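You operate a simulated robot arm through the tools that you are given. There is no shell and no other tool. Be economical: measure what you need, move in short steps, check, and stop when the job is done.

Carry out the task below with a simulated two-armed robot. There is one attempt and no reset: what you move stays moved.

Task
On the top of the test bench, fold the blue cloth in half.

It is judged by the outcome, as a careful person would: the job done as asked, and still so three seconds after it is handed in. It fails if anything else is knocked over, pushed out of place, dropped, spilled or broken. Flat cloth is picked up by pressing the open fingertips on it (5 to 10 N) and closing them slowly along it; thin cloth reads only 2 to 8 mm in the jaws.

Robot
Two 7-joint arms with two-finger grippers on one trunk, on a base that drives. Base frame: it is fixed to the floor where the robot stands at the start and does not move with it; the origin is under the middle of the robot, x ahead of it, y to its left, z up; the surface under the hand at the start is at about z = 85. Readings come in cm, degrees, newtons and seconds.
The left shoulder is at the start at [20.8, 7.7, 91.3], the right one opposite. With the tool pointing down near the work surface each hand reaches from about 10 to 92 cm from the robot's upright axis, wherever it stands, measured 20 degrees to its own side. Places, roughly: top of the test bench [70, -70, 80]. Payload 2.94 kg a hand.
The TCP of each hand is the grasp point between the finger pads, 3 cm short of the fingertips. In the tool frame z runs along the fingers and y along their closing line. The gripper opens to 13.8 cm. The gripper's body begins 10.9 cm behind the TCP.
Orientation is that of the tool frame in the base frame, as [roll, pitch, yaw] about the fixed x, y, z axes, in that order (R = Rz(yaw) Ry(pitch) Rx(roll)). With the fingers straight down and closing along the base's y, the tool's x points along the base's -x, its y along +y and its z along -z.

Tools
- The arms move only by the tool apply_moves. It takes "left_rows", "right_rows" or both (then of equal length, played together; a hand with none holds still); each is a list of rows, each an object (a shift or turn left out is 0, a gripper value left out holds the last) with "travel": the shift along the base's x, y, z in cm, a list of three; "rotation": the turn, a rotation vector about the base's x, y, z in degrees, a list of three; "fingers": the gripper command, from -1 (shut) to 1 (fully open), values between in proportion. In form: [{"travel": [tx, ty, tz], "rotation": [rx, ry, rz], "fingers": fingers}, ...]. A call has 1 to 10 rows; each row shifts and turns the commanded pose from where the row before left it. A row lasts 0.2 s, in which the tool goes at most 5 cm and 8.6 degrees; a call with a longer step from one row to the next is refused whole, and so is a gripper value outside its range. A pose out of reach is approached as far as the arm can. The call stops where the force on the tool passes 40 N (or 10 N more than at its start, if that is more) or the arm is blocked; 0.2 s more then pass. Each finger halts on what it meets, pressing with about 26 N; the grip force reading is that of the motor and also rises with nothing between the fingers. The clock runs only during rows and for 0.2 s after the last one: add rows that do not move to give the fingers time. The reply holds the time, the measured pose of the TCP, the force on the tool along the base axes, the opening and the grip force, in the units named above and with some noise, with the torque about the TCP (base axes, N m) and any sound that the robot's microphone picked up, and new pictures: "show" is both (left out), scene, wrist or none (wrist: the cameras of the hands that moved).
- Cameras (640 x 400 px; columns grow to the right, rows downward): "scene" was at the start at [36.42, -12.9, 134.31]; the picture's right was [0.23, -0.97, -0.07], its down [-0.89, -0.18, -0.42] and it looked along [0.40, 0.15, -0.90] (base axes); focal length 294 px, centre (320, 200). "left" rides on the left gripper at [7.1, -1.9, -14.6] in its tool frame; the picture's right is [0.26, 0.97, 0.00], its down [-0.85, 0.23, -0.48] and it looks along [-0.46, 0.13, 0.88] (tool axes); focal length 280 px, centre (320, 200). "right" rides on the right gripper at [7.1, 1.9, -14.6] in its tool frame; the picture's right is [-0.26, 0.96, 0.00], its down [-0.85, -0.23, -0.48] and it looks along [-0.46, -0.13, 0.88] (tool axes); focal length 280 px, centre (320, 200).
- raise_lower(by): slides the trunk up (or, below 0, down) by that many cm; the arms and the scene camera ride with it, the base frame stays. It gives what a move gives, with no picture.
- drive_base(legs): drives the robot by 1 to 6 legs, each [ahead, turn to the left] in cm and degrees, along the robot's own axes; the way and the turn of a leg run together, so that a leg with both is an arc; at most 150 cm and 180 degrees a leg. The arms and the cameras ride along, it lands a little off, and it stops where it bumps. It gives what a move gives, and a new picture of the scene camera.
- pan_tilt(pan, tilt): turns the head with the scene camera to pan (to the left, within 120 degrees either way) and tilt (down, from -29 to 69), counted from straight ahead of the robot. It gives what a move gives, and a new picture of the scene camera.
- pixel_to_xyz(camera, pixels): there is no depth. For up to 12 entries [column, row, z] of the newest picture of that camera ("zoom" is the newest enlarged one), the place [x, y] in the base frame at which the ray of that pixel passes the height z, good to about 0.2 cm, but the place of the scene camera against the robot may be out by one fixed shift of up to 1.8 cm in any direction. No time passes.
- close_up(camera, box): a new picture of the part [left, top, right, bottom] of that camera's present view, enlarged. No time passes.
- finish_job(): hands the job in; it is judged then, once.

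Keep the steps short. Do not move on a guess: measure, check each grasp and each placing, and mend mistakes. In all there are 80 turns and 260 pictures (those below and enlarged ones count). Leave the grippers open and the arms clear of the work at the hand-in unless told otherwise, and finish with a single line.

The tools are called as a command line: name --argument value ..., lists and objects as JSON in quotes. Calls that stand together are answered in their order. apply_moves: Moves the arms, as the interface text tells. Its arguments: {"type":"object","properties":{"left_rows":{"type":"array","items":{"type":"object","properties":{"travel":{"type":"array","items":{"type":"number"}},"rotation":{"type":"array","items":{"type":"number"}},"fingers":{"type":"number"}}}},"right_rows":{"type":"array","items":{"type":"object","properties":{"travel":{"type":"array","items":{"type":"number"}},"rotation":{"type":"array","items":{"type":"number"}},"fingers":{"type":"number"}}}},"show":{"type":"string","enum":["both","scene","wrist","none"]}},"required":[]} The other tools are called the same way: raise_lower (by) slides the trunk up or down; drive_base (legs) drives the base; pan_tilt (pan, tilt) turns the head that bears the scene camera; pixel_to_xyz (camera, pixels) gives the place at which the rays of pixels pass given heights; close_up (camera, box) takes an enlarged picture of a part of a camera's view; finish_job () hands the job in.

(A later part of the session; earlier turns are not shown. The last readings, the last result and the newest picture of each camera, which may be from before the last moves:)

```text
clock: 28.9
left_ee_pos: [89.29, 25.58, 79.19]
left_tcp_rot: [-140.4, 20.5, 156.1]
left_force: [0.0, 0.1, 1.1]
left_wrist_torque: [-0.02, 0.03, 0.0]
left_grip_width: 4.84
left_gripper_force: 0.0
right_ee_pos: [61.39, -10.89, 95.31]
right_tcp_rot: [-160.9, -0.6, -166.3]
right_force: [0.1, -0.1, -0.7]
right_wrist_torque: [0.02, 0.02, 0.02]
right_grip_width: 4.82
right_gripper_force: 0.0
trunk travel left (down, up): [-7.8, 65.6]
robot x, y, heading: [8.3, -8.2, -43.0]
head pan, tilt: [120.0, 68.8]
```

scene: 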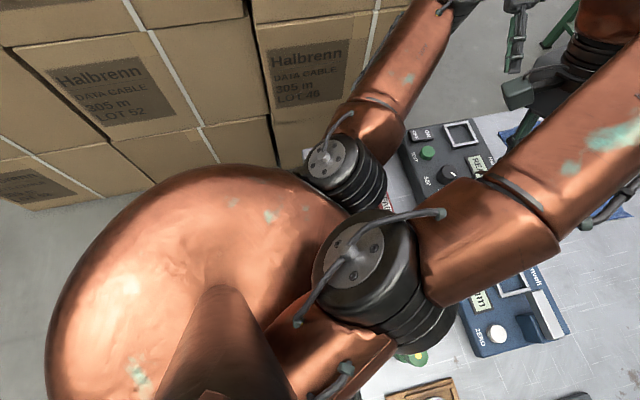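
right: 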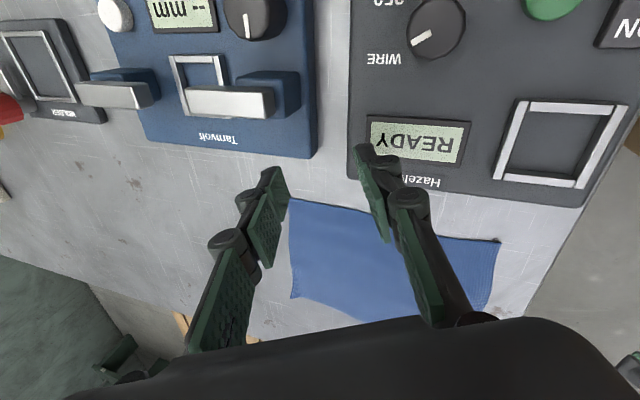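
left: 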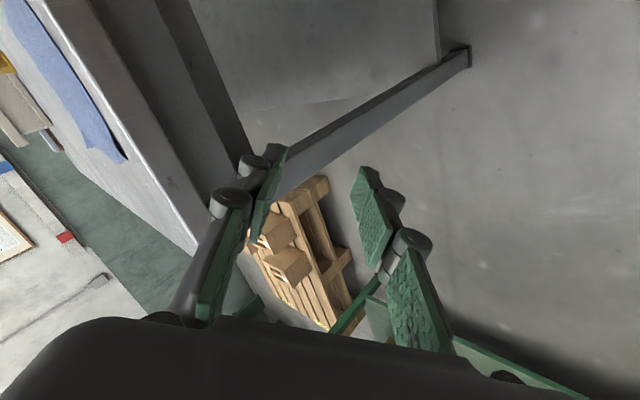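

The view at pan 120 shows it: the right arm's second joint (px (370,260)) is pressing on the left arm's joint (px (345,165)). I'll keep pulling the right hand toward the robot's right in larger steps.

apply_moves --right_rows '[{"travel": [-2.7, -3.8, 1.5]}, {"travel": [-2.7, -3.8, 0.5]}]' --show "none"

apply_moves --right_rows '[{"travel": [-2.7, -3.8, 1.5]}, {"travel": [-2.7, -3.8, 0.5]}]' --show "none"

apply_moves --right_rows '[{"travel": [-2.7, -3.8, 1.5]}, {"travel": [-2.7, -3.8, 0.5]}]' --show "none"

apply_moves --right_rows '[{"travel": [-2.7, -3.8, 1.5]}, {"travel": [-2.7, -3.8, 0.5]}]' --show "scene"

```text
clock: 29.2
left_ee_pos: [89.23, 25.44, 77.85]
left_tcp_rot: [-139.8, 20.0, 156.3]
left_force: [0.4, 0.7, 0.2]
left_wrist_torque: [-0.03, -0.06, 0.03]
left_grip_width: 4.85
left_gripper_force: 0.1
right_ee_pos: [61.88, -11.61, 94.69]
right_tcp_rot: [-161.7, -0.2, -169.0]
right_force: [-0.1, -1.4, 2.0]
right_wrist_torque: [0.27, 0.06, 0.02]
right_grip_width: 4.84
right_gripper_force: 0.0
trunk travel left (down, up): [-7.8, 65.6]
robot x, y, heading: [8.57, -8.02, -43.4]
head pan, tilt: [120.0, 68.8]
stopped in row 1 (left hand): the arm was blocked; the commanded pose is now the measured one
```

```text
clock: 29.6
left_ee_pos: [88.88, 25.35, 76.13]
left_tcp_rot: [-138.7, 19.6, 156.7]
left_force: [1.0, -0.5, -0.2]
left_wrist_torque: [0.0, -0.01, -0.04]
left_grip_width: 4.81
left_gripper_force: 0.2
right_ee_pos: [61.7, -12.5, 94.71]
right_tcp_rot: [-161.4, -0.7, -169.2]
right_force: [0.2, 0.2, 1.3]
right_wrist_torque: [0.13, 0.02, 0.02]
right_grip_width: 4.84
right_gripper_force: 0.1
trunk travel left (down, up): [-7.8, 65.6]
robot x, y, heading: [7.56, -7.87, -43.9]
head pan, tilt: [120.0, 68.8]
stopped in row 1 (right hand): the arm was blocked; the commanded pose is now the measured one
```

```text
clock: 29.9
left_ee_pos: [88.84, 25.19, 74.73]
left_tcp_rot: [-137.6, 19.6, 157.1]
left_force: [-0.7, -0.2, -0.9]
left_wrist_torque: [-0.01, 0.0, -0.02]
left_grip_width: 4.8
left_gripper_force: 0.1
right_ee_pos: [61.4, -12.89, 94.3]
right_tcp_rot: [-160.9, -1.6, -169.4]
right_force: [-0.7, -0.8, 0.5]
right_wrist_torque: [0.07, -0.03, -0.01]
right_grip_width: 4.84
right_gripper_force: 0.0
trunk travel left (down, up): [-7.8, 65.6]
robot x, y, heading: [8.15, -7.46, -43.7]
head pan, tilt: [120.0, 68.8]
stopped in row 1 (right hand): the arm was blocked; the commanded pose is now the measured one
```

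```text
clock: 30.2
left_ee_pos: [88.49, 25.33, 73.19]
left_tcp_rot: [-136.8, 19.0, 157.4]
left_force: [0.3, 0.2, 0.1]
left_wrist_torque: [-0.03, -0.03, -0.02]
left_grip_width: 4.8
left_gripper_force: 0.1
right_ee_pos: [61.12, -13.4, 94.16]
right_tcp_rot: [-160.2, -2.5, -169.4]
right_force: [-0.8, 0.8, 0.5]
right_wrist_torque: [0.04, 0.0, 0.0]
right_grip_width: 4.83
right_gripper_force: 0.0
trunk travel left (down, up): [-7.8, 65.6]
robot x, y, heading: [8.02, -7.98, -43.9]
head pan, tilt: [120.0, 68.8]
stopped in row 1 (right hand): the arm was blocked; the commanded pose is now the measured one
```

scene: 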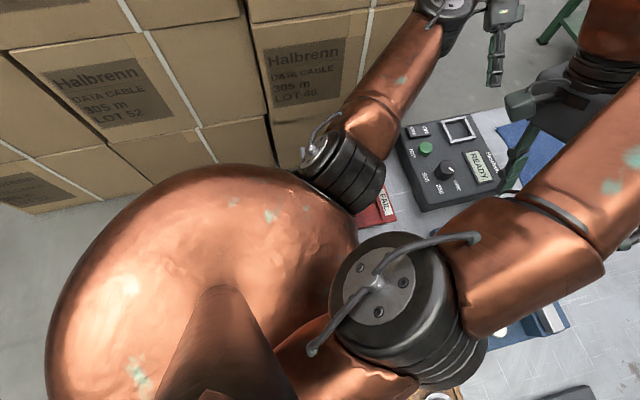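

The two joints have now come apart. The left arm's low joint may still be hanging up near bench level, so I'll try raising the trunk again and repeat if it moves.

raise_lower --by 10

raise_lower --by 10

pan_tilt --pan 80 --tilt 69

```text
clock: 30.6
left_ee_pos: [88.16, 25.67, 72.14]
left_tcp_rot: [-136.7, 17.9, 157.3]
left_force: [-0.2, 0.0, 0.6]
left_wrist_torque: [0.02, 0.01, -0.01]
left_grip_width: 4.82
left_gripper_force: 0.1
right_ee_pos: [61.41, -12.9, 93.54]
right_tcp_rot: [-159.9, -2.9, -169.7]
right_force: [0.6, -0.6, 1.0]
right_wrist_torque: [0.17, 0.04, 0.01]
right_grip_width: 4.83
right_gripper_force: 0.0
trunk travel left (down, up): [-7.9, 65.5]
robot x, y, heading: [7.97, -8.18, -44.4]
head pan, tilt: [120.0, 68.8]
stopped: the arm was blocked; the commanded pose is now the measured one
```

```text
clock: 30.9
left_ee_pos: [87.93, 25.82, 71.63]
left_tcp_rot: [-136.3, 17.7, 157.2]
left_force: [0.5, 0.0, 0.1]
left_wrist_torque: [0.06, 0.01, -0.01]
left_grip_width: 4.84
left_gripper_force: 0.1
right_ee_pos: [61.3, -12.35, 92.91]
right_tcp_rot: [-159.2, -3.2, -169.3]
right_force: [2.5, 4.7, 8.3]
right_wrist_torque: [0.26, -0.18, -0.01]
right_grip_width: 4.99
right_gripper_force: 0.8
trunk travel left (down, up): [-8.0, 65.4]
robot x, y, heading: [7.7, -7.76, -45.0]
head pan, tilt: [120.0, 68.8]
stopped: the arm was blocked; the commanded pose is now the measured one
```

```text
clock: 32.0
left_ee_pos: [88.1, 25.76, 71.64]
left_tcp_rot: [-136.0, 18.2, 157.3]
left_force: [0.3, 0.6, 0.1]
left_wrist_torque: [0.01, -0.04, 0.0]
left_grip_width: 4.85
left_gripper_force: 0.1
right_ee_pos: [62.08, -13.32, 94.43]
right_tcp_rot: [-162.4, -1.6, -170.7]
right_force: [2.0, 0.7, 2.1]
right_wrist_torque: [0.21, 0.31, -0.14]
right_grip_width: 4.81
right_gripper_force: 0.1
trunk travel left (down, up): [-8.0, 65.4]
robot x, y, heading: [7.54, -7.97, -44.8]
head pan, tilt: [80.0, 68.8]
```

scene: 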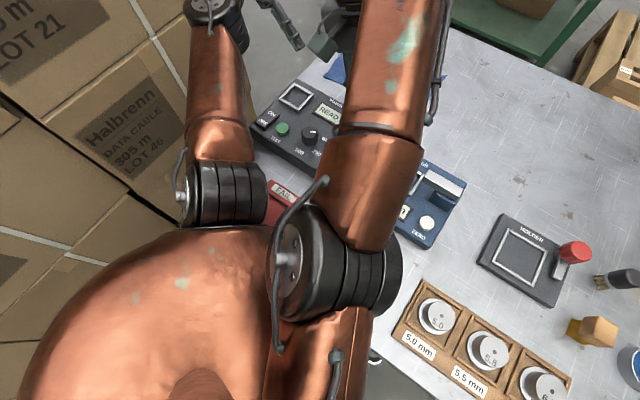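

During the trunk raise the right hand read 8 N on something below it. It needs to go up and away from the robot's body, so I'll try up and along -y (the robot's forward-right), with the left hand also going up.

apply_moves --right_rows '[{"travel": [0, -2.5, 4]}, {"travel": [0, -2.5, 4]}]' --left_rows '[{"travel": [0, 0, 4.5]}, {"travel": [0, 0, 4.5]}]' --show "none"

apply_moves --right_rows '[{"travel": [0, -2.5, 4]}, {"travel": [0, -2.5, 4]}]' --left_rows '[{"travel": [0, 0, 4.5]}, {"travel": [0, 0, 4.5]}]' --show "none"

apply_moves --right_rows '[{"travel": [0, -2.5, 4]}, {"travel": [0, -2.5, 4]}]' --left_rows '[{"travel": [0, 0, 4.5]}, {"travel": [0, 0, 4.5]}]' --show "both"

```text
clock: 32.6
left_ee_pos: [88.07, 25.41, 79.19]
left_tcp_rot: [-135.5, 19.1, 157.1]
left_force: [0.0, 0.5, -0.3]
left_wrist_torque: [0.01, -0.02, -0.05]
left_grip_width: 4.84
left_gripper_force: 0.1
right_ee_pos: [60.33, -16.38, 98.91]
right_tcp_rot: [-159.3, -3.1, -169.0]
right_force: [0.1, -0.4, 0.6]
right_wrist_torque: [0.12, -0.01, 0.0]
right_grip_width: 4.82
right_gripper_force: 0.0
right hand out of reach, approached as far as the arm can: row 1, 2
trunk travel left (down, up): [-8.0, 65.4]
robot x, y, heading: [7.94, -7.89, -45.3]
head pan, tilt: [80.0, 68.8]
stopped in row 2 (left hand): the arm was blocked; the commanded pose is now the measured one
```

```text
clock: 33.2
left_ee_pos: [87.35, 24.45, 85.63]
left_tcp_rot: [-135.7, 19.4, 156.8]
left_force: [-0.5, 1.5, 0.1]
left_wrist_torque: [-0.1, -0.04, 0.08]
left_grip_width: 4.83
left_gripper_force: 0.0
left hand out of reach, approached as far as the arm can: row 1, 2
right_ee_pos: [57.87, -22.15, 104.86]
right_tcp_rot: [-159.4, -3.3, -169.1]
right_force: [-0.4, 0.1, 0.8]
right_wrist_torque: [0.07, 0.11, 0.03]
right_grip_width: 4.84
right_gripper_force: 0.0
right hand out of reach, approached as far as the arm can: row 1, 2
trunk travel left (down, up): [-8.0, 65.4]
robot x, y, heading: [7.84, -8.01, -45.2]
head pan, tilt: [80.0, 68.8]
```

```text
clock: 33.8
left_ee_pos: [86.51, 24.01, 89.29]
left_tcp_rot: [-136.0, 18.9, 157.0]
left_force: [0.3, -0.7, -0.1]
left_wrist_torque: [0.03, 0.01, -0.02]
left_grip_width: 4.81
left_gripper_force: 0.1
left hand out of reach, approached as far as the arm can: row 1, 2
right_ee_pos: [55.09, -28.02, 108.22]
right_tcp_rot: [-159.6, -3.3, -169.1]
right_force: [-0.6, 0.4, 0.7]
right_wrist_torque: [-0.01, 0.01, -0.02]
right_grip_width: 4.8
right_gripper_force: 0.1
right hand out of reach, approached as far as the arm can: row 1, 2
trunk travel left (down, up): [-8.0, 65.4]
robot x, y, heading: [8.11, -7.84, -44.9]
head pan, tilt: [80.0, 68.8]
```

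scene: 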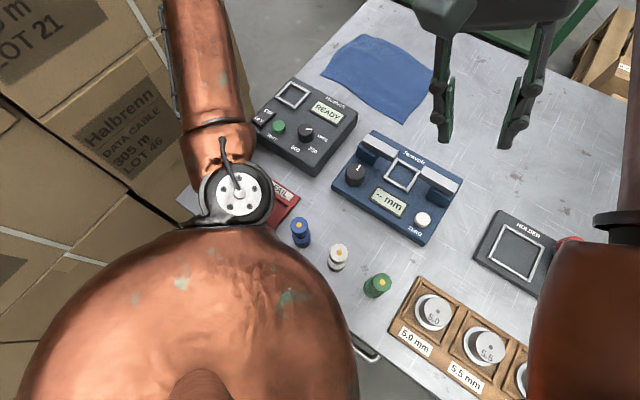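
right: 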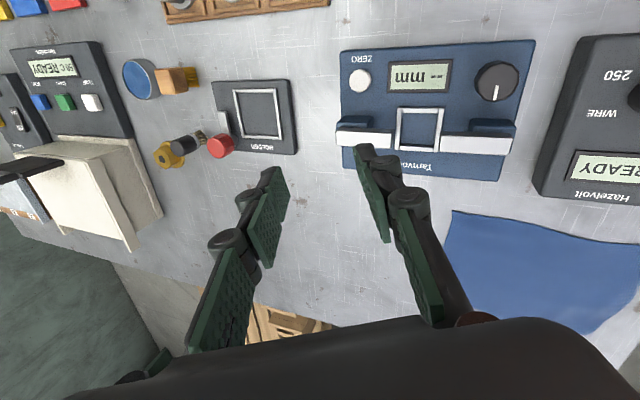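
left: 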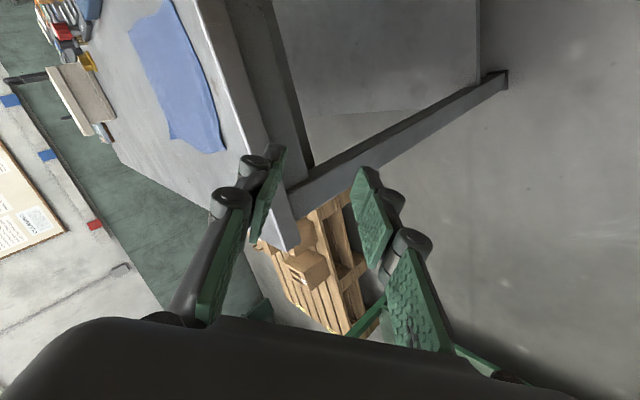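

Both arms are free now, with the right hand at z=108 and the left at 89, no contact forces, and the bench items standing as before. I'll raise the trunk so everything clears.

raise_lower --by 15

pan_tilt --pan 60 --tilt 50

```text
clock: 35.3
left_ee_pos: [90.21, 26.85, 104.74]
left_tcp_rot: [-136.4, 21.3, 162.2]
left_force: [-2.1, 7.9, 2.8]
left_wrist_torque: [-0.37, -0.22, 0.25]
left_grip_width: 4.86
left_gripper_force: 0.2
right_ee_pos: [49.32, -22.16, 128.76]
right_tcp_rot: [-152.0, 2.8, -170.0]
right_force: [-0.9, 0.9, -1.2]
right_wrist_torque: [-0.18, -0.08, 0.01]
right_grip_width: 4.81
right_gripper_force: 0.1
trunk travel left (down, up): [-22.3, 51.1]
robot x, y, heading: [7.82, -7.99, -45.6]
head pan, tilt: [80.0, 68.8]
stopped: the arm was blocked; the commanded pose is now the measured one
```

```text
clock: 36.1
left_ee_pos: [91.15, 27.97, 104.38]
left_tcp_rot: [-137.5, 19.7, 165.8]
left_force: [0.2, 0.2, 0.2]
left_wrist_torque: [-0.01, 0.0, 0.0]
left_grip_width: 4.85
left_gripper_force: 0.2
right_ee_pos: [50.05, -21.3, 130.27]
right_tcp_rot: [-154.1, 6.9, -171.9]
right_force: [1.4, 0.6, 0.6]
right_wrist_torque: [0.0, 0.07, -0.05]
right_grip_width: 4.84
right_gripper_force: 0.0
trunk travel left (down, up): [-22.3, 51.1]
robot x, y, heading: [7.54, -8.0, -47.8]
head pan, tilt: [60.0, 50.0]
```

scene: 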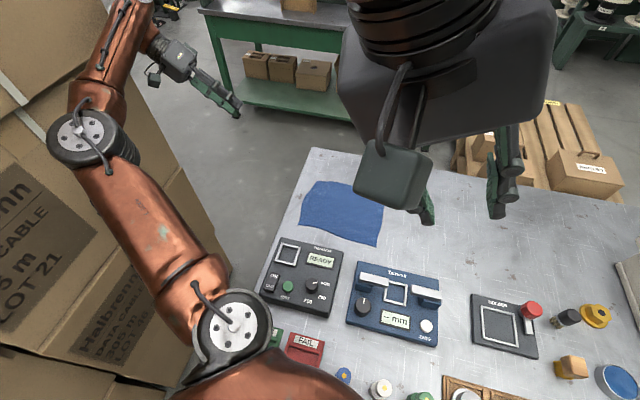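

Everything is clear. The left arm is still beside the cartons, so I'll raise a bit more, then turn right so I can drive along the bench away from the stack.

raise_lower --by 12

drive_base --legs '[[0, -20]]'

```text
clock: 36.5
left_ee_pos: [92.73, 25.62, 108.23]
left_tcp_rot: [-136.8, 23.0, 169.6]
left_force: [-0.2, 4.5, 2.6]
left_wrist_torque: [-0.12, 0.03, -0.07]
left_grip_width: 4.82
left_gripper_force: 0.1
right_ee_pos: [47.06, -23.3, 130.81]
right_tcp_rot: [-156.7, 10.0, -178.6]
right_force: [4.8, -0.4, -0.8]
right_wrist_torque: [0.08, 0.49, -0.18]
right_grip_width: 4.83
right_gripper_force: 0.1
trunk travel left (down, up): [-22.4, 51.0]
robot x, y, heading: [5.81, -6.12, -54.5]
head pan, tilt: [60.0, 50.0]
stopped: the arm was blocked; the commanded pose is now the measured one
```

```text
clock: 37.2
left_ee_pos: [80.03, 23.1, 122.75]
left_tcp_rot: [-146.6, 25.8, 165.3]
left_force: [20.1, -3.0, -31.6]
left_wrist_torque: [-2.74, 0.91, -1.52]
left_grip_width: 4.88
left_gripper_force: 0.5
right_ee_pos: [22.07, -21.67, 135.58]
right_tcp_rot: [-168.5, 25.8, 168.7]
right_force: [-8.4, -7.3, -1.4]
right_wrist_torque: [0.72, -1.02, 0.65]
right_grip_width: 4.8
right_gripper_force: 0.1
trunk travel left (down, up): [-22.4, 51.0]
robot x, y, heading: [0.83, 6.49, -79.7]
head pan, tilt: [60.0, 50.0]
stopped in leg 1: the robot was blocked; the commanded pose is now the measured one
```

scene: 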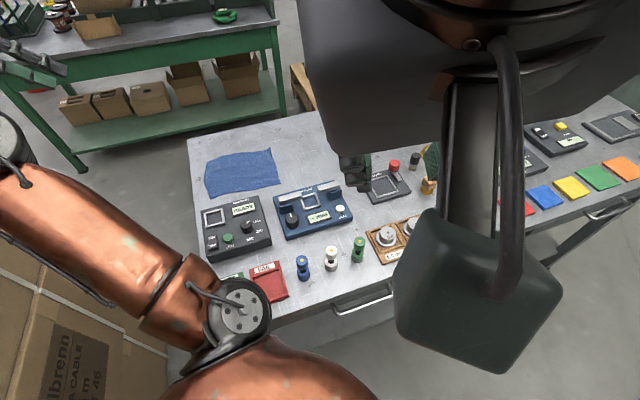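

The robot now faces -80°, so driving ahead takes it along -y, away from the cartons. I'll go ahead a short way.

drive_base --legs '[[15, 0]]'

```text
clock: 38.0
left_ee_pos: [95.96, 21.36, 112.59]
left_tcp_rot: [-143.2, 21.4, 167.4]
left_force: [6.9, -0.8, 0.6]
left_wrist_torque: [0.18, 0.48, -0.39]
left_grip_width: 4.81
left_gripper_force: 0.0
right_ee_pos: [36.56, -21.04, 131.81]
right_tcp_rot: [-166.0, 19.4, 166.7]
right_force: [2.8, 1.9, -0.4]
right_wrist_torque: [-0.28, 0.32, -0.2]
right_grip_width: 4.82
right_gripper_force: 0.0
trunk travel left (down, up): [-22.4, 51.0]
robot x, y, heading: [1.15, 4.6, -77.9]
head pan, tilt: [60.0, 50.0]
stopped in leg 1: the robot was blocked; the commanded pose is now the measured one
```

scene: 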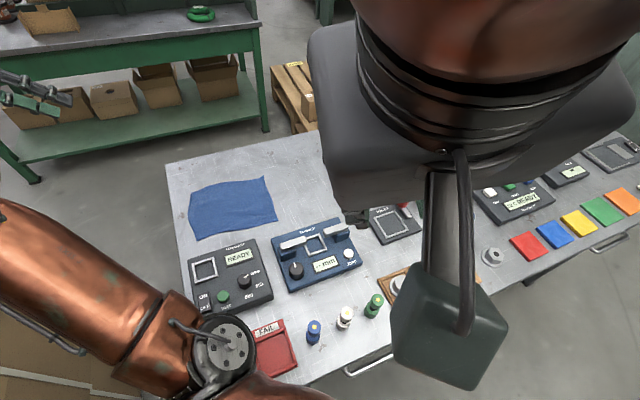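

Blocked again after 2 cm. I'll look around the robot for what it's touching.

pan_tilt --pan 120 --tilt 50

pan_tilt --pan -10 --tilt 60

pan_tilt --pan -100 --tilt 60

```text
clock: 39.3
left_ee_pos: [93.02, 19.3, 115.74]
left_tcp_rot: [-145.0, 23.3, 167.7]
left_force: [-0.7, 0.9, 0.5]
left_wrist_torque: [-0.14, 0.07, -0.07]
left_grip_width: 4.83
left_gripper_force: 0.1
right_ee_pos: [31.88, -23.17, 133.77]
right_tcp_rot: [-169.9, 22.9, 164.7]
right_force: [1.7, -2.1, -0.9]
right_wrist_torque: [0.2, 0.23, 0.01]
right_grip_width: 4.83
right_gripper_force: 0.1
trunk travel left (down, up): [-22.4, 51.0]
robot x, y, heading: [1.09, 4.31, -77.2]
head pan, tilt: [120.0, 50.0]
```

scene: 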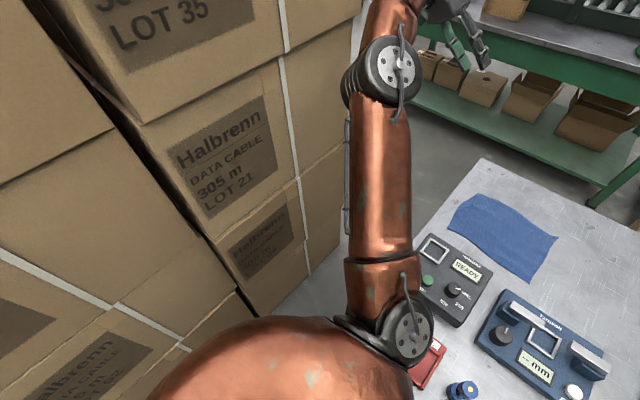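

```text
clock: 41.4
left_ee_pos: [93.24, 19.19, 113.65]
left_tcp_rot: [-143.8, 21.7, 164.5]
left_force: [3.8, 0.4, -1.6]
left_wrist_torque: [0.0, 0.4, -0.36]
left_grip_width: 4.81
left_gripper_force: 0.2
right_ee_pos: [32.61, -21.86, 133.02]
right_tcp_rot: [-166.9, 20.8, 165.0]
right_force: [2.7, -0.7, 0.1]
right_wrist_torque: [0.04, 0.21, -0.06]
right_grip_width: 4.85
right_gripper_force: 0.1
trunk travel left (down, up): [-22.4, 51.0]
robot x, y, heading: [0.84, 5.52, -79.6]
head pan, tilt: [-10.0, 60.0]
```

scene: 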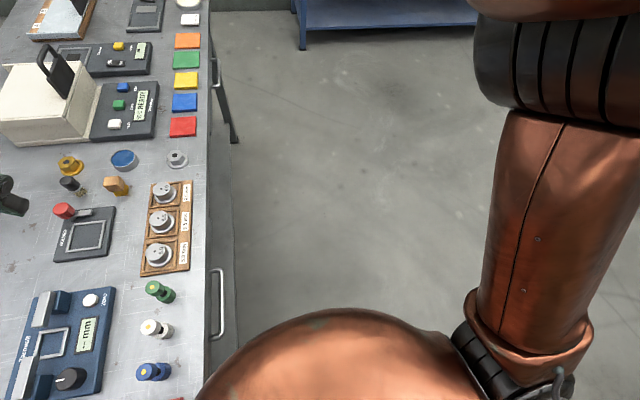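

```text
clock: 43.0
left_ee_pos: [80.82, 19.1, 121.22]
left_tcp_rot: [-141.8, 27.9, 163.5]
left_force: [-5.4, -2.5, 3.6]
left_wrist_torque: [0.35, -0.38, 0.41]
left_grip_width: 4.83
left_gripper_force: 0.1
right_ee_pos: [22.91, -23.5, 134.63]
right_tcp_rot: [-167.5, 24.0, 166.1]
right_force: [-0.7, -1.2, 2.6]
right_wrist_torque: [0.34, 0.06, 0.13]
right_grip_width: 4.81
right_gripper_force: 0.0
trunk travel left (down, up): [-22.4, 51.0]
robot x, y, heading: [1.2, 5.47, -79.7]
head pan, tilt: [-100.0, 60.0]
```

scene: 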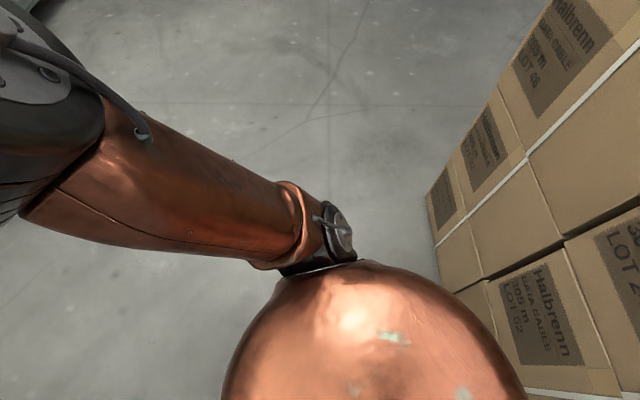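

The free floor is ahead along -y, with nothing in front of the base; the cartons are behind it. The arms wobble a little. I'll drive ahead again.

drive_base --legs '[[12, 0]]'

drive_base --legs '[[12, 0]]'

```text
clock: 44.3
left_ee_pos: [83.58, 2.72, 121.23]
left_tcp_rot: [-148.2, 23.0, 158.9]
left_force: [-5.7, -7.8, -0.9]
left_wrist_torque: [0.56, -0.42, 0.42]
left_grip_width: 4.81
left_gripper_force: 0.1
right_ee_pos: [16.75, -36.68, 133.91]
right_tcp_rot: [-170.4, 27.1, 163.2]
right_force: [-2.3, -3.0, 3.4]
right_wrist_torque: [0.4, -0.05, 0.27]
right_grip_width: 4.81
right_gripper_force: 0.0
trunk travel left (down, up): [-22.4, 51.0]
robot x, y, heading: [2.77, -4.7, -80.1]
head pan, tilt: [-100.0, 60.0]
stopped in leg 1: the robot was blocked; the commanded pose is now the measured one
```

scene: 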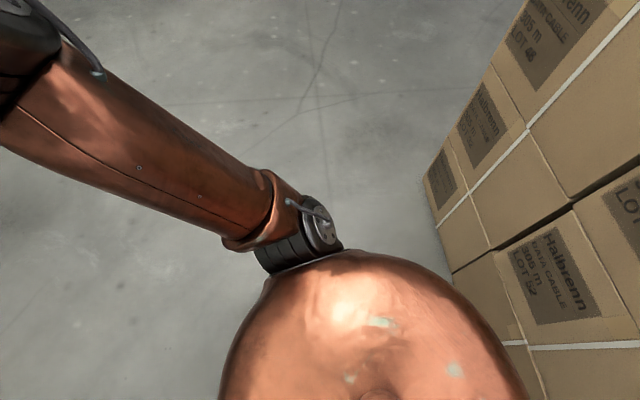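

```text
clock: 45.5
left_ee_pos: [88.99, -9.14, 117.69]
left_tcp_rot: [-149.5, 18.9, 157.0]
left_force: [0.4, -0.9, -0.5]
left_wrist_torque: [0.02, 0.07, -0.05]
left_grip_width: 4.83
left_gripper_force: 0.0
right_ee_pos: [18.66, -47.54, 133.33]
right_tcp_rot: [-171.1, 26.5, 161.9]
right_force: [1.4, -0.6, -0.2]
right_wrist_torque: [0.0, 0.11, -0.02]
right_grip_width: 4.84
right_gripper_force: 0.0
trunk travel left (down, up): [-22.4, 51.0]
robot x, y, heading: [4.51, -15.61, -79.8]
head pan, tilt: [-100.0, 60.0]
stopped in leg 1: the robot was blocked; the commanded pose is now the measured one
```

scene: 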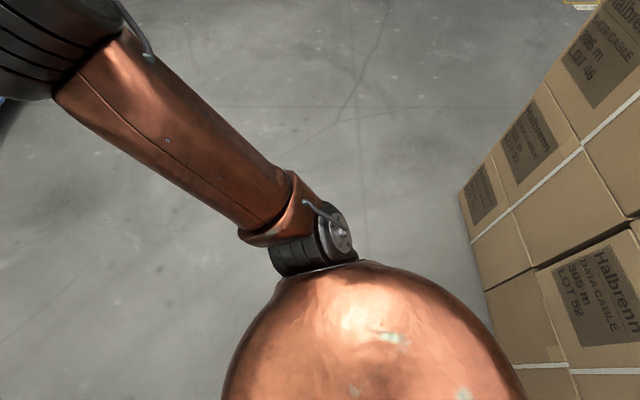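

The robot is free now at (4.5,-15.6) with no forces. I'll go on 15 cm, then bring the hands back in front of the robot before turning to face the bench.

drive_base --legs '[[16, 0]]'

pan_tilt --pan 60 --tilt 50

```text
clock: 46.9
left_ee_pos: [89.35, -25.95, 119.35]
left_tcp_rot: [-150.4, 19.5, 156.3]
left_force: [-2.4, 0.4, 2.8]
left_wrist_torque: [0.18, -0.24, 0.19]
left_grip_width: 4.83
left_gripper_force: 0.0
right_ee_pos: [18.56, -64.21, 133.32]
right_tcp_rot: [-172.0, 27.8, 161.3]
right_force: [-1.4, -0.9, 0.4]
right_wrist_torque: [0.2, -0.2, 0.15]
right_grip_width: 4.85
right_gripper_force: 0.1
trunk travel left (down, up): [-22.4, 51.0]
robot x, y, heading: [7.41, -30.93, -80.1]
head pan, tilt: [-100.0, 60.0]
```

scene: 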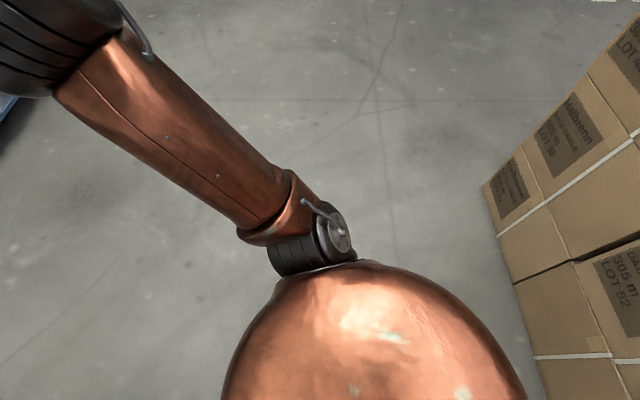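

```text
clock: 49.4
left_ee_pos: [90.23, -25.59, 118.52]
left_tcp_rot: [-150.0, 19.3, 156.4]
left_force: [-1.3, -0.4, 0.2]
left_wrist_torque: [0.02, -0.01, 0.0]
left_grip_width: 4.82
left_gripper_force: 0.1
right_ee_pos: [19.41, -64.53, 133.13]
right_tcp_rot: [-172.5, 27.0, 160.0]
right_force: [0.1, -0.7, 0.1]
right_wrist_torque: [0.01, 0.04, 0.01]
right_grip_width: 4.84
right_gripper_force: 0.1
trunk travel left (down, up): [-22.4, 51.0]
robot x, y, heading: [7.16, -31.18, -80.1]
head pan, tilt: [60.0, 50.0]
```

scene: 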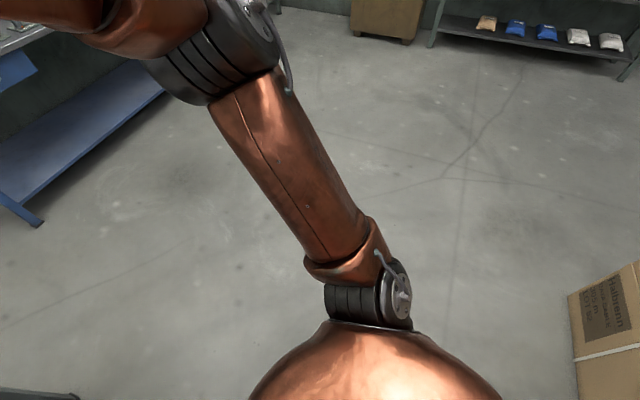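

The head didn't really get to pan 60: the view is still to the right, because the right hand sits directly at the head. I'll move the right hand ahead of the robot and then to its right.

apply_moves --right_rows '[{"travel": [0.5, -3, -0.5]}, {"travel": [0.5, -3, -0.5]}, {"travel": [0.5, -3, -1]}, {"travel": [0.5, -3, -1]}, {"travel": [0, -3, -1]}]' --show "none"

apply_moves --right_rows '[{"travel": [-3, -1, -1]}, {"travel": [-3, -1, -1]}, {"travel": [-3, -0.5, -1]}, {"travel": [-3, -0.5, -1]}, {"travel": [-3, 0, -1]}]' --show "scene"

```text
clock: 50.6
left_ee_pos: [90.31, -25.71, 118.52]
left_tcp_rot: [-150.1, 19.1, 156.4]
left_force: [0.3, 0.2, -0.2]
left_wrist_torque: [0.08, 0.0, 0.03]
left_grip_width: 4.83
left_gripper_force: 0.1
right_ee_pos: [21.42, -78.77, 129.3]
right_tcp_rot: [-171.7, 27.6, 161.5]
right_force: [0.0, -0.3, -0.1]
right_wrist_torque: [0.01, 0.01, 0.04]
right_grip_width: 4.83
right_gripper_force: 0.0
trunk travel left (down, up): [-22.4, 51.0]
robot x, y, heading: [7.47, -30.94, -79.8]
head pan, tilt: [60.0, 50.0]
```

```text
clock: 51.8
left_ee_pos: [90.12, -25.54, 118.68]
left_tcp_rot: [-150.0, 19.2, 156.4]
left_force: [-0.1, 0.1, 0.3]
left_wrist_torque: [0.03, -0.02, 0.03]
left_grip_width: 4.85
left_gripper_force: 0.1
right_ee_pos: [6.23, -81.55, 124.51]
right_tcp_rot: [-171.6, 27.5, 161.4]
right_force: [-0.5, -0.3, -0.2]
right_wrist_torque: [0.01, -0.05, 0.01]
right_grip_width: 4.82
right_gripper_force: 0.0
trunk travel left (down, up): [-22.4, 51.0]
robot x, y, heading: [7.45, -31.13, -80.0]
head pan, tilt: [60.0, 50.0]
```

scene: 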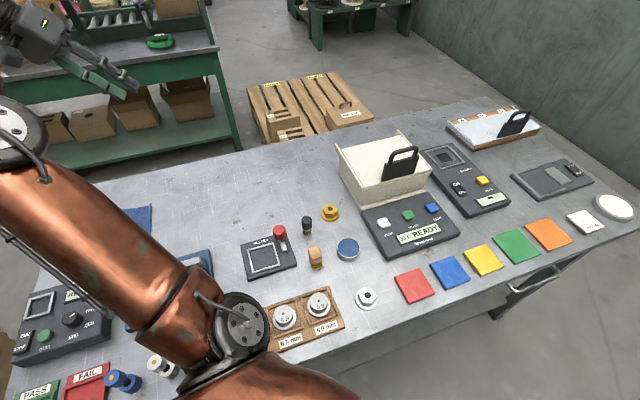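

The head moved freely and all bench items stand as before, so the arms work normally again. Next I'll bring the left hand to the front of the robot, staying high over the bench and turning with it.

apply_moves --left_rows '[{"travel": [-2.5, -2.5, 0.5], "rotation": [0, 0, -3]}, {"travel": [-2.5, -2.5, 0.5], "rotation": [0, 0, -3]}, {"travel": [-2.5, -2.5, 0.5], "rotation": [0, 0, -3]}, {"travel": [-2.5, -2.5, 0.5], "rotation": [0, 0, -3]}, {"travel": [-2.5, -2.5, 0.5], "rotation": [0, 0, -3]}, {"travel": [-2.5, -2.5, 0], "rotation": [0, 0, -3]}, {"travel": [-2.5, -2.5, 0], "rotation": [0, 0, -3]}, {"travel": [-2.5, -2.5, 0], "rotation": [0, 0, -3]}]' --right_rows '[{"rotation": [0, 0, -4]}, {"rotation": [0, 0, -4]}, {"rotation": [0, 0, -4]}, {"rotation": [0, 0, -4]}, {"rotation": [0, 0, -4]}, {"rotation": [0, 0, -4]}, {"rotation": [0, 0, -4]}, {"rotation": [0, 0, -4]}]' --show "scene"

```text
clock: 53.6
left_ee_pos: [75.94, -44.69, 123.35]
left_tcp_rot: [-150.0, 19.2, 132.4]
left_force: [-0.6, -0.8, -0.5]
left_wrist_torque: [0.0, -0.03, -0.02]
left_grip_width: 4.84
left_gripper_force: 0.0
left hand out of reach, approached as far as the arm can: row 1, 2, 3
right_ee_pos: [6.38, -81.64, 124.4]
right_tcp_rot: [-171.6, 27.5, 129.4]
right_force: [-0.8, 0.4, -0.4]
right_wrist_torque: [-0.01, 0.01, -0.01]
right_grip_width: 4.84
right_gripper_force: 0.1
trunk travel left (down, up): [-22.4, 51.0]
robot x, y, heading: [7.51, -31.11, -80.1]
head pan, tilt: [60.0, 50.0]
```

scene: 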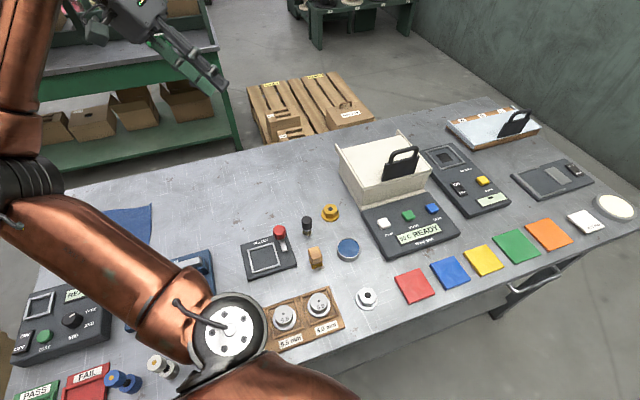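

apply_moves --left_rows '[{"travel": [-3.2, -2.5, 0], "rotation": [0, 0, -3]}, {"travel": [-3.2, -2.5, 0], "rotation": [0, 0, -3]}, {"travel": [-3.2, -2.5, 0], "rotation": [0, 0, -3]}, {"travel": [-3.2, -2.5, 0], "rotation": [0, 0, -3]}, {"travel": [-3.2, -2.5, 0], "rotation": [0, 0, -3]}, {"travel": [-3.2, -2.5, 0], "rotation": [0, 0, -3]}, {"travel": [-3.2, -2.5, 0], "rotation": [0, 0, -3]}, {"travel": [-3.2, -2.5, 0], "rotation": [0, 0, -3]}, {"travel": [-3.2, -2.5, 0], "rotation": [0, 0, -3]}, {"travel": [-3.2, -2.5, 0], "rotation": [0, 0, -3]}]' --right_rows '[{"rotation": [0, 0, -3]}, {"rotation": [0, 0, -3]}, {"rotation": [0, 0, -3]}, {"rotation": [0, 0, -3]}, {"rotation": [0, 0, -3]}, {"rotation": [0, 0, -3]}, {"rotation": [0, 0, -3]}, {"rotation": [0, 0, -3]}, {"rotation": [0, 0, -3]}, {"rotation": [0, 0, -3]}]' --show "scene"

pan_tilt --pan 20 --tilt 50

```text
clock: 55.8
left_ee_pos: [44.28, -69.76, 123.28]
left_tcp_rot: [-149.9, 19.1, 102.5]
left_force: [0.0, -0.4, 0.2]
left_wrist_torque: [0.11, -0.02, -0.05]
left_grip_width: 4.82
left_gripper_force: 0.2
right_ee_pos: [6.49, -81.97, 124.21]
right_tcp_rot: [-171.4, 27.1, 99.5]
right_force: [-0.1, -0.9, 0.7]
right_wrist_torque: [0.1, 0.04, -0.02]
right_grip_width: 4.83
right_gripper_force: 0.0
trunk travel left (down, up): [-22.4, 51.0]
robot x, y, heading: [7.49, -30.69, -79.9]
head pan, tilt: [60.0, 50.0]
```

scene: 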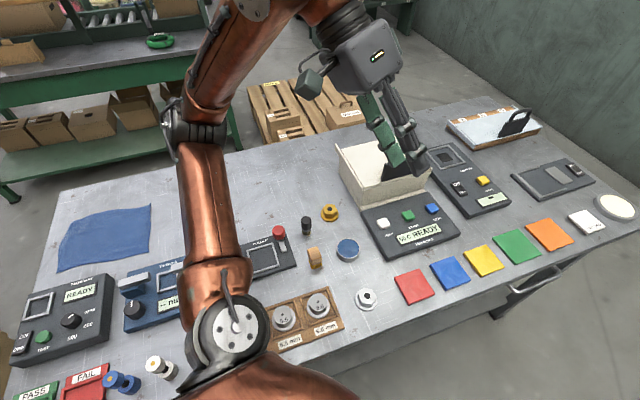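

```text
clock: 56.9
left_ee_pos: [44.08, -69.44, 123.35]
left_tcp_rot: [-150.0, 19.1, 102.4]
left_force: [0.4, 0.0, -0.3]
left_wrist_torque: [0.01, -0.01, 0.02]
left_grip_width: 4.83
left_gripper_force: 0.1
right_ee_pos: [6.37, -81.54, 124.48]
right_tcp_rot: [-171.5, 27.5, 99.5]
right_force: [0.4, 0.1, -0.5]
right_wrist_torque: [0.0, -0.02, -0.01]
right_grip_width: 4.84
right_gripper_force: 0.0
trunk travel left (down, up): [-22.4, 51.0]
robot x, y, heading: [7.61, -31.3, -80.3]
head pan, tilt: [20.0, 50.0]
```

scene: 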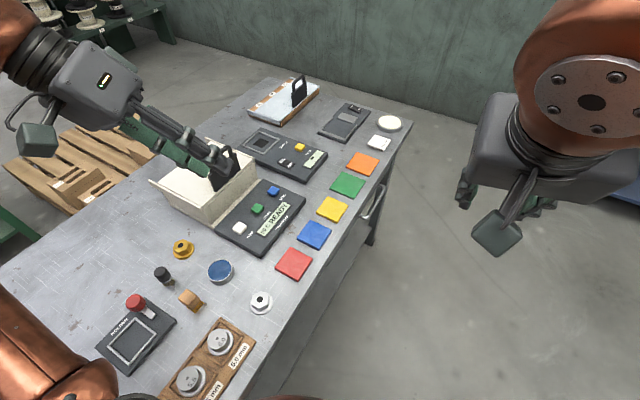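

Both hands are in front now. I'll straighten both tools to point down, then turn the base toward the bench in steps.

apply_moves --left_rows '[{"rotation": [4.1, -4.17, 0.83]}, {"rotation": [4.1, -4.17, 0.83]}, {"rotation": [4.1, -4.17, 0.83]}, {"rotation": [4.1, -4.17, 0.83]}, {"rotation": [4.1, -4.17, 0.83]}, {"rotation": [4.1, -4.17, 0.83]}]' --right_rows '[{"rotation": [4.75, -0.62, 0.33]}, {"rotation": [4.75, -0.62, 0.33]}, {"rotation": [4.75, -0.62, 0.33]}, {"rotation": [4.75, -0.62, 0.33]}, {"rotation": [4.75, -0.62, 0.33]}, {"rotation": [4.75, -0.62, 0.33]}]' --show "none"

drive_base --legs '[[0, 45]]'

pan_tilt --pan 50 --tilt 50

```text
clock: 58.3
left_ee_pos: [43.91, -69.63, 123.41]
left_tcp_rot: [179.9, 0.1, 102.5]
left_force: [-0.5, -0.4, 0.3]
left_wrist_torque: [0.0, -0.01, 0.01]
left_grip_width: 4.83
left_gripper_force: 0.0
right_ee_pos: [6.36, -81.69, 124.4]
right_tcp_rot: [179.9, 0.0, 99.6]
right_force: [0.1, 0.0, 0.5]
right_wrist_torque: [0.0, -0.05, -0.02]
right_grip_width: 4.82
right_gripper_force: 0.1
trunk travel left (down, up): [-22.4, 51.0]
robot x, y, heading: [7.18, -31.4, -80.4]
head pan, tilt: [20.0, 50.0]
```

```text
clock: 60.7
left_ee_pos: [60.62, -32.67, 123.39]
left_tcp_rot: [179.9, 0.1, 146.9]
left_force: [-0.5, -0.3, 1.0]
left_wrist_torque: [-0.04, -0.03, -0.01]
left_grip_width: 4.84
left_gripper_force: 0.2
right_ee_pos: [42.14, -67.8, 124.48]
right_tcp_rot: [180.0, 0.0, 144.0]
right_force: [0.7, 1.5, -0.9]
right_wrist_torque: [-0.02, 0.01, 0.0]
right_grip_width: 4.83
right_gripper_force: 0.2
trunk travel left (down, up): [-22.4, 51.0]
robot x, y, heading: [7.21, -31.27, -35.6]
head pan, tilt: [20.0, 50.0]
```

scene: 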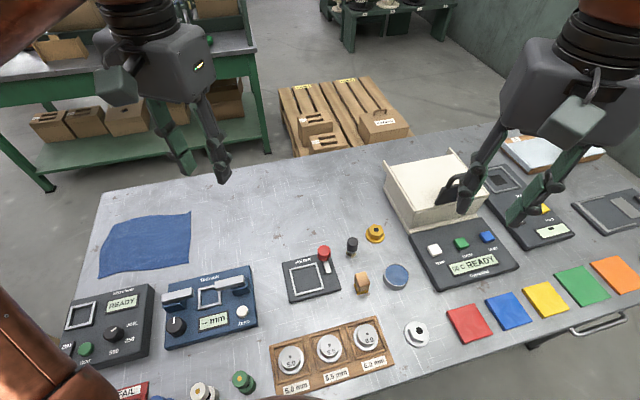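

```text
clock: 61.6
left_ee_pos: [60.43, -32.73, 123.35]
left_tcp_rot: [180.0, 0.0, 146.9]
left_force: [0.3, 0.0, -0.7]
left_wrist_torque: [0.01, -0.01, 0.0]
left_grip_width: 4.8
left_gripper_force: 0.1
right_ee_pos: [42.16, -67.81, 124.52]
right_tcp_rot: [179.9, 0.0, 144.0]
right_force: [0.4, -0.3, -0.3]
right_wrist_torque: [0.02, -0.01, 0.03]
right_grip_width: 4.83
right_gripper_force: 0.1
trunk travel left (down, up): [-22.4, 51.0]
robot x, y, heading: [7.45, -31.15, -35.7]
head pan, tilt: [50.0, 50.0]
```

scene: 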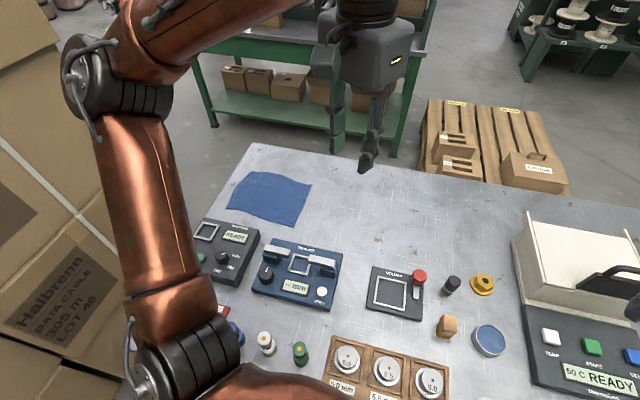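

All orderly. I'll turn another 30° left; the elbow has room, and I'll check the picture afterwards.

drive_base --legs '[[0, 30]]'

pan_tilt --pan 50 --tilt 60

```text
clock: 63.5
left_ee_pos: [54.0, -5.59, 123.43]
left_tcp_rot: [-179.9, 0.1, 177.3]
left_force: [-1.3, 0.4, -0.5]
left_wrist_torque: [-0.05, -0.01, 0.0]
left_grip_width: 4.84
left_gripper_force: 0.0
right_ee_pos: [55.96, -45.27, 124.41]
right_tcp_rot: [-179.9, 0.0, 174.4]
right_force: [-0.6, 0.2, 0.4]
right_wrist_torque: [-0.03, -0.01, -0.01]
right_grip_width: 4.86
right_gripper_force: 0.0
trunk travel left (down, up): [-22.4, 51.0]
robot x, y, heading: [7.27, -31.55, -5.1]
head pan, tilt: [50.0, 50.0]
```

scene: 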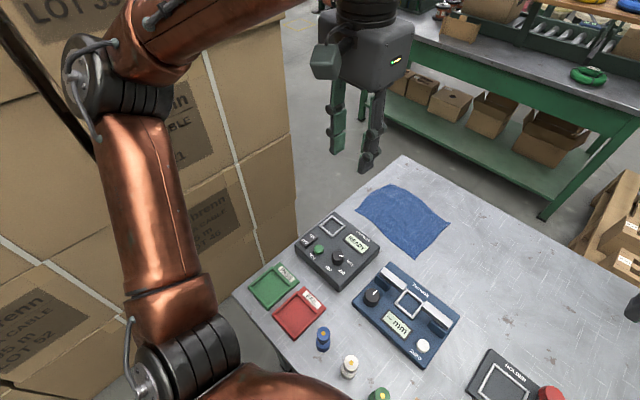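

```text
clock: 64.3
left_ee_pos: [53.99, -5.72, 123.39]
left_tcp_rot: [179.9, 0.0, 177.4]
left_force: [-0.4, 0.7, 0.0]
left_wrist_torque: [0.0, -0.01, -0.01]
left_grip_width: 4.82
left_gripper_force: 0.0
right_ee_pos: [55.89, -45.27, 124.4]
right_tcp_rot: [179.9, 0.0, 174.4]
right_force: [-0.6, 0.2, -0.7]
right_wrist_torque: [0.02, -0.02, 0.03]
right_grip_width: 4.82
right_gripper_force: 0.0
trunk travel left (down, up): [-22.4, 51.0]
robot x, y, heading: [7.36, -30.96, -5.0]
head pan, tilt: [50.0, 60.0]
```

scene: 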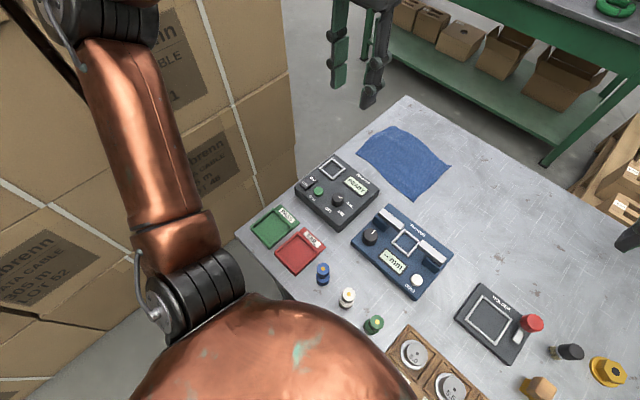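

The bench is intact and both arms are free. I'll extend both hands forward and high toward the cloth in small steps.

apply_moves --left_rows '[{"travel": [2.8, 0.3, -0.5]}, {"travel": [2.8, 0.3, -0.5]}, {"travel": [2.8, 0.3, -0.5]}, {"travel": [2.8, 0.3, -0.5]}, {"travel": [2.8, 0.3, -0.5]}, {"travel": [2.8, 0.3, -0.5]}, {"travel": [2.8, 0.3, -0.5]}, {"travel": [2.8, 0.3, -0.5]}, {"travel": [2.8, 0.3, -0.5]}]' --right_rows '[{"travel": [2.6, 1, -0.5]}, {"travel": [2.6, 1, -0.5]}, {"travel": [2.6, 1, -0.5]}, {"travel": [2.6, 1, -0.5]}, {"travel": [2.6, 1, -0.5]}, {"travel": [2.6, 1, -0.5]}, {"travel": [2.6, 1, -0.5]}, {"travel": [2.6, 1, -0.5]}, {"travel": [2.6, 1, -0.5]}]' --show "both"

```text
clock: 66.3
left_ee_pos: [79.92, -2.69, 118.45]
left_tcp_rot: [-179.9, -0.3, 177.4]
left_force: [-0.6, -1.2, -0.8]
left_wrist_torque: [0.0, -0.03, -0.02]
left_grip_width: 4.84
left_gripper_force: 0.1
right_ee_pos: [77.07, -35.53, 116.95]
right_tcp_rot: [180.0, -0.4, 174.4]
right_force: [-0.7, 0.5, -0.3]
right_wrist_torque: [-0.03, 0.03, -0.04]
right_grip_width: 4.84
right_gripper_force: 0.1
right hand out of reach, approached as far as the arm can: row 8, 9
trunk travel left (down, up): [-22.4, 51.0]
robot x, y, heading: [7.2, -30.95, -5.2]
head pan, tilt: [50.0, 60.0]
```

scene: 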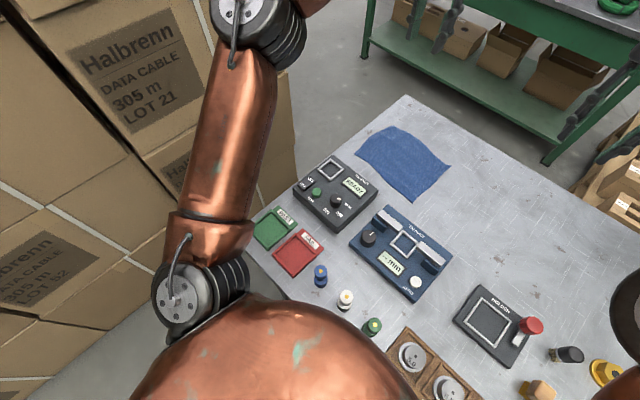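
right: 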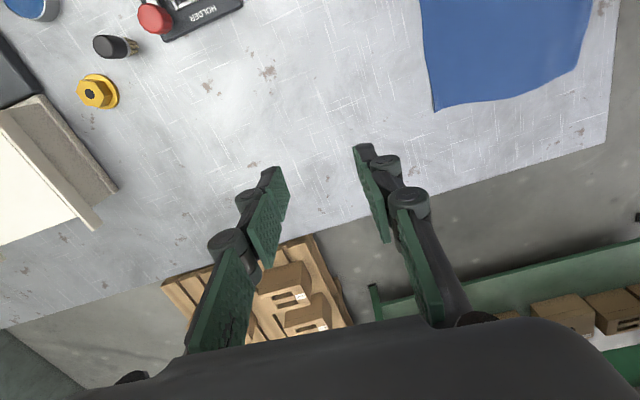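
left: 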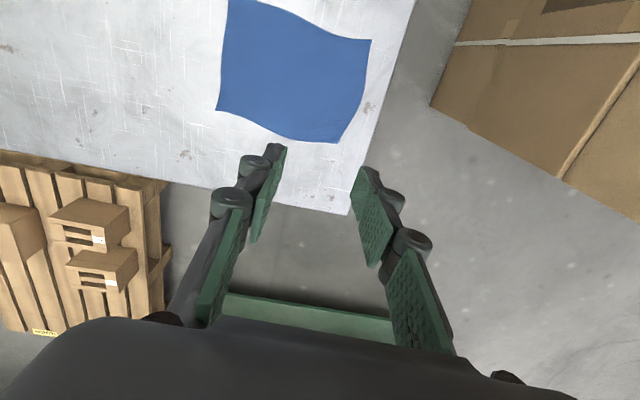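

The right hand is near its reach limit at this height. I'll lower the trunk a little (8 cm) and look ahead.

raise_lower --by -8

pan_tilt --pan 22 --tilt 55

pixel_to_xyz --camera "left" --pixels '[[230, 0, 85], [371, 40, 85], [338, 141, 85], [217, 109, 85]]'

```text
clock: 67.4
left_ee_pos: [78.83, -3.02, 111.07]
left_tcp_rot: [180.0, 0.3, 177.4]
left_force: [-0.4, 0.1, -1.0]
left_wrist_torque: [0.01, 0.03, 0.01]
left_grip_width: 4.81
left_gripper_force: 0.1
right_ee_pos: [76.11, -35.35, 109.31]
right_tcp_rot: [179.9, 0.2, 174.4]
right_force: [-0.2, 0.1, 0.1]
right_wrist_torque: [0.01, 0.01, 0.03]
right_grip_width: 4.84
right_gripper_force: 0.0
trunk travel left (down, up): [-14.4, 59.0]
robot x, y, heading: [7.36, -30.93, -4.9]
head pan, tilt: [50.0, 60.0]
```

```text
clock: 68.4
left_ee_pos: [78.64, -2.89, 111.19]
left_tcp_rot: [-180.0, 0.2, 177.4]
left_force: [0.0, -0.8, 0.5]
left_wrist_torque: [0.01, -0.03, 0.03]
left_grip_width: 4.81
left_gripper_force: 0.1
right_ee_pos: [76.1, -35.43, 109.48]
right_tcp_rot: [180.0, 0.1, 174.4]
right_force: [0.6, -0.2, 0.4]
right_wrist_torque: [-0.02, 0.04, -0.01]
right_grip_width: 4.84
right_gripper_force: 0.1
trunk travel left (down, up): [-14.4, 59.0]
robot x, y, heading: [7.44, -30.94, -5.2]
head pan, tilt: [22.0, 55.0]
```

scene: 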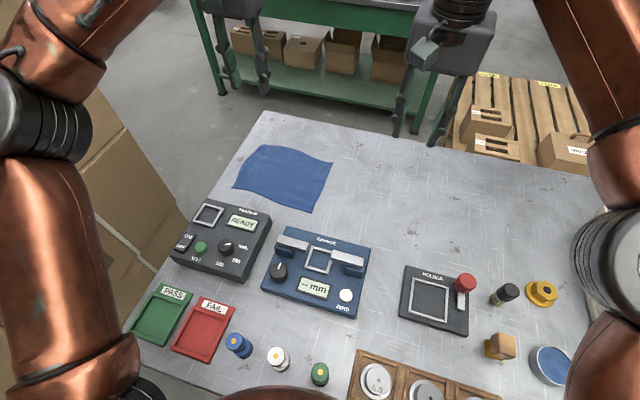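

```text
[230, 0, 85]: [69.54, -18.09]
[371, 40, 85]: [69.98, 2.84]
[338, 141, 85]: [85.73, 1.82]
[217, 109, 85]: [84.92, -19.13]
```

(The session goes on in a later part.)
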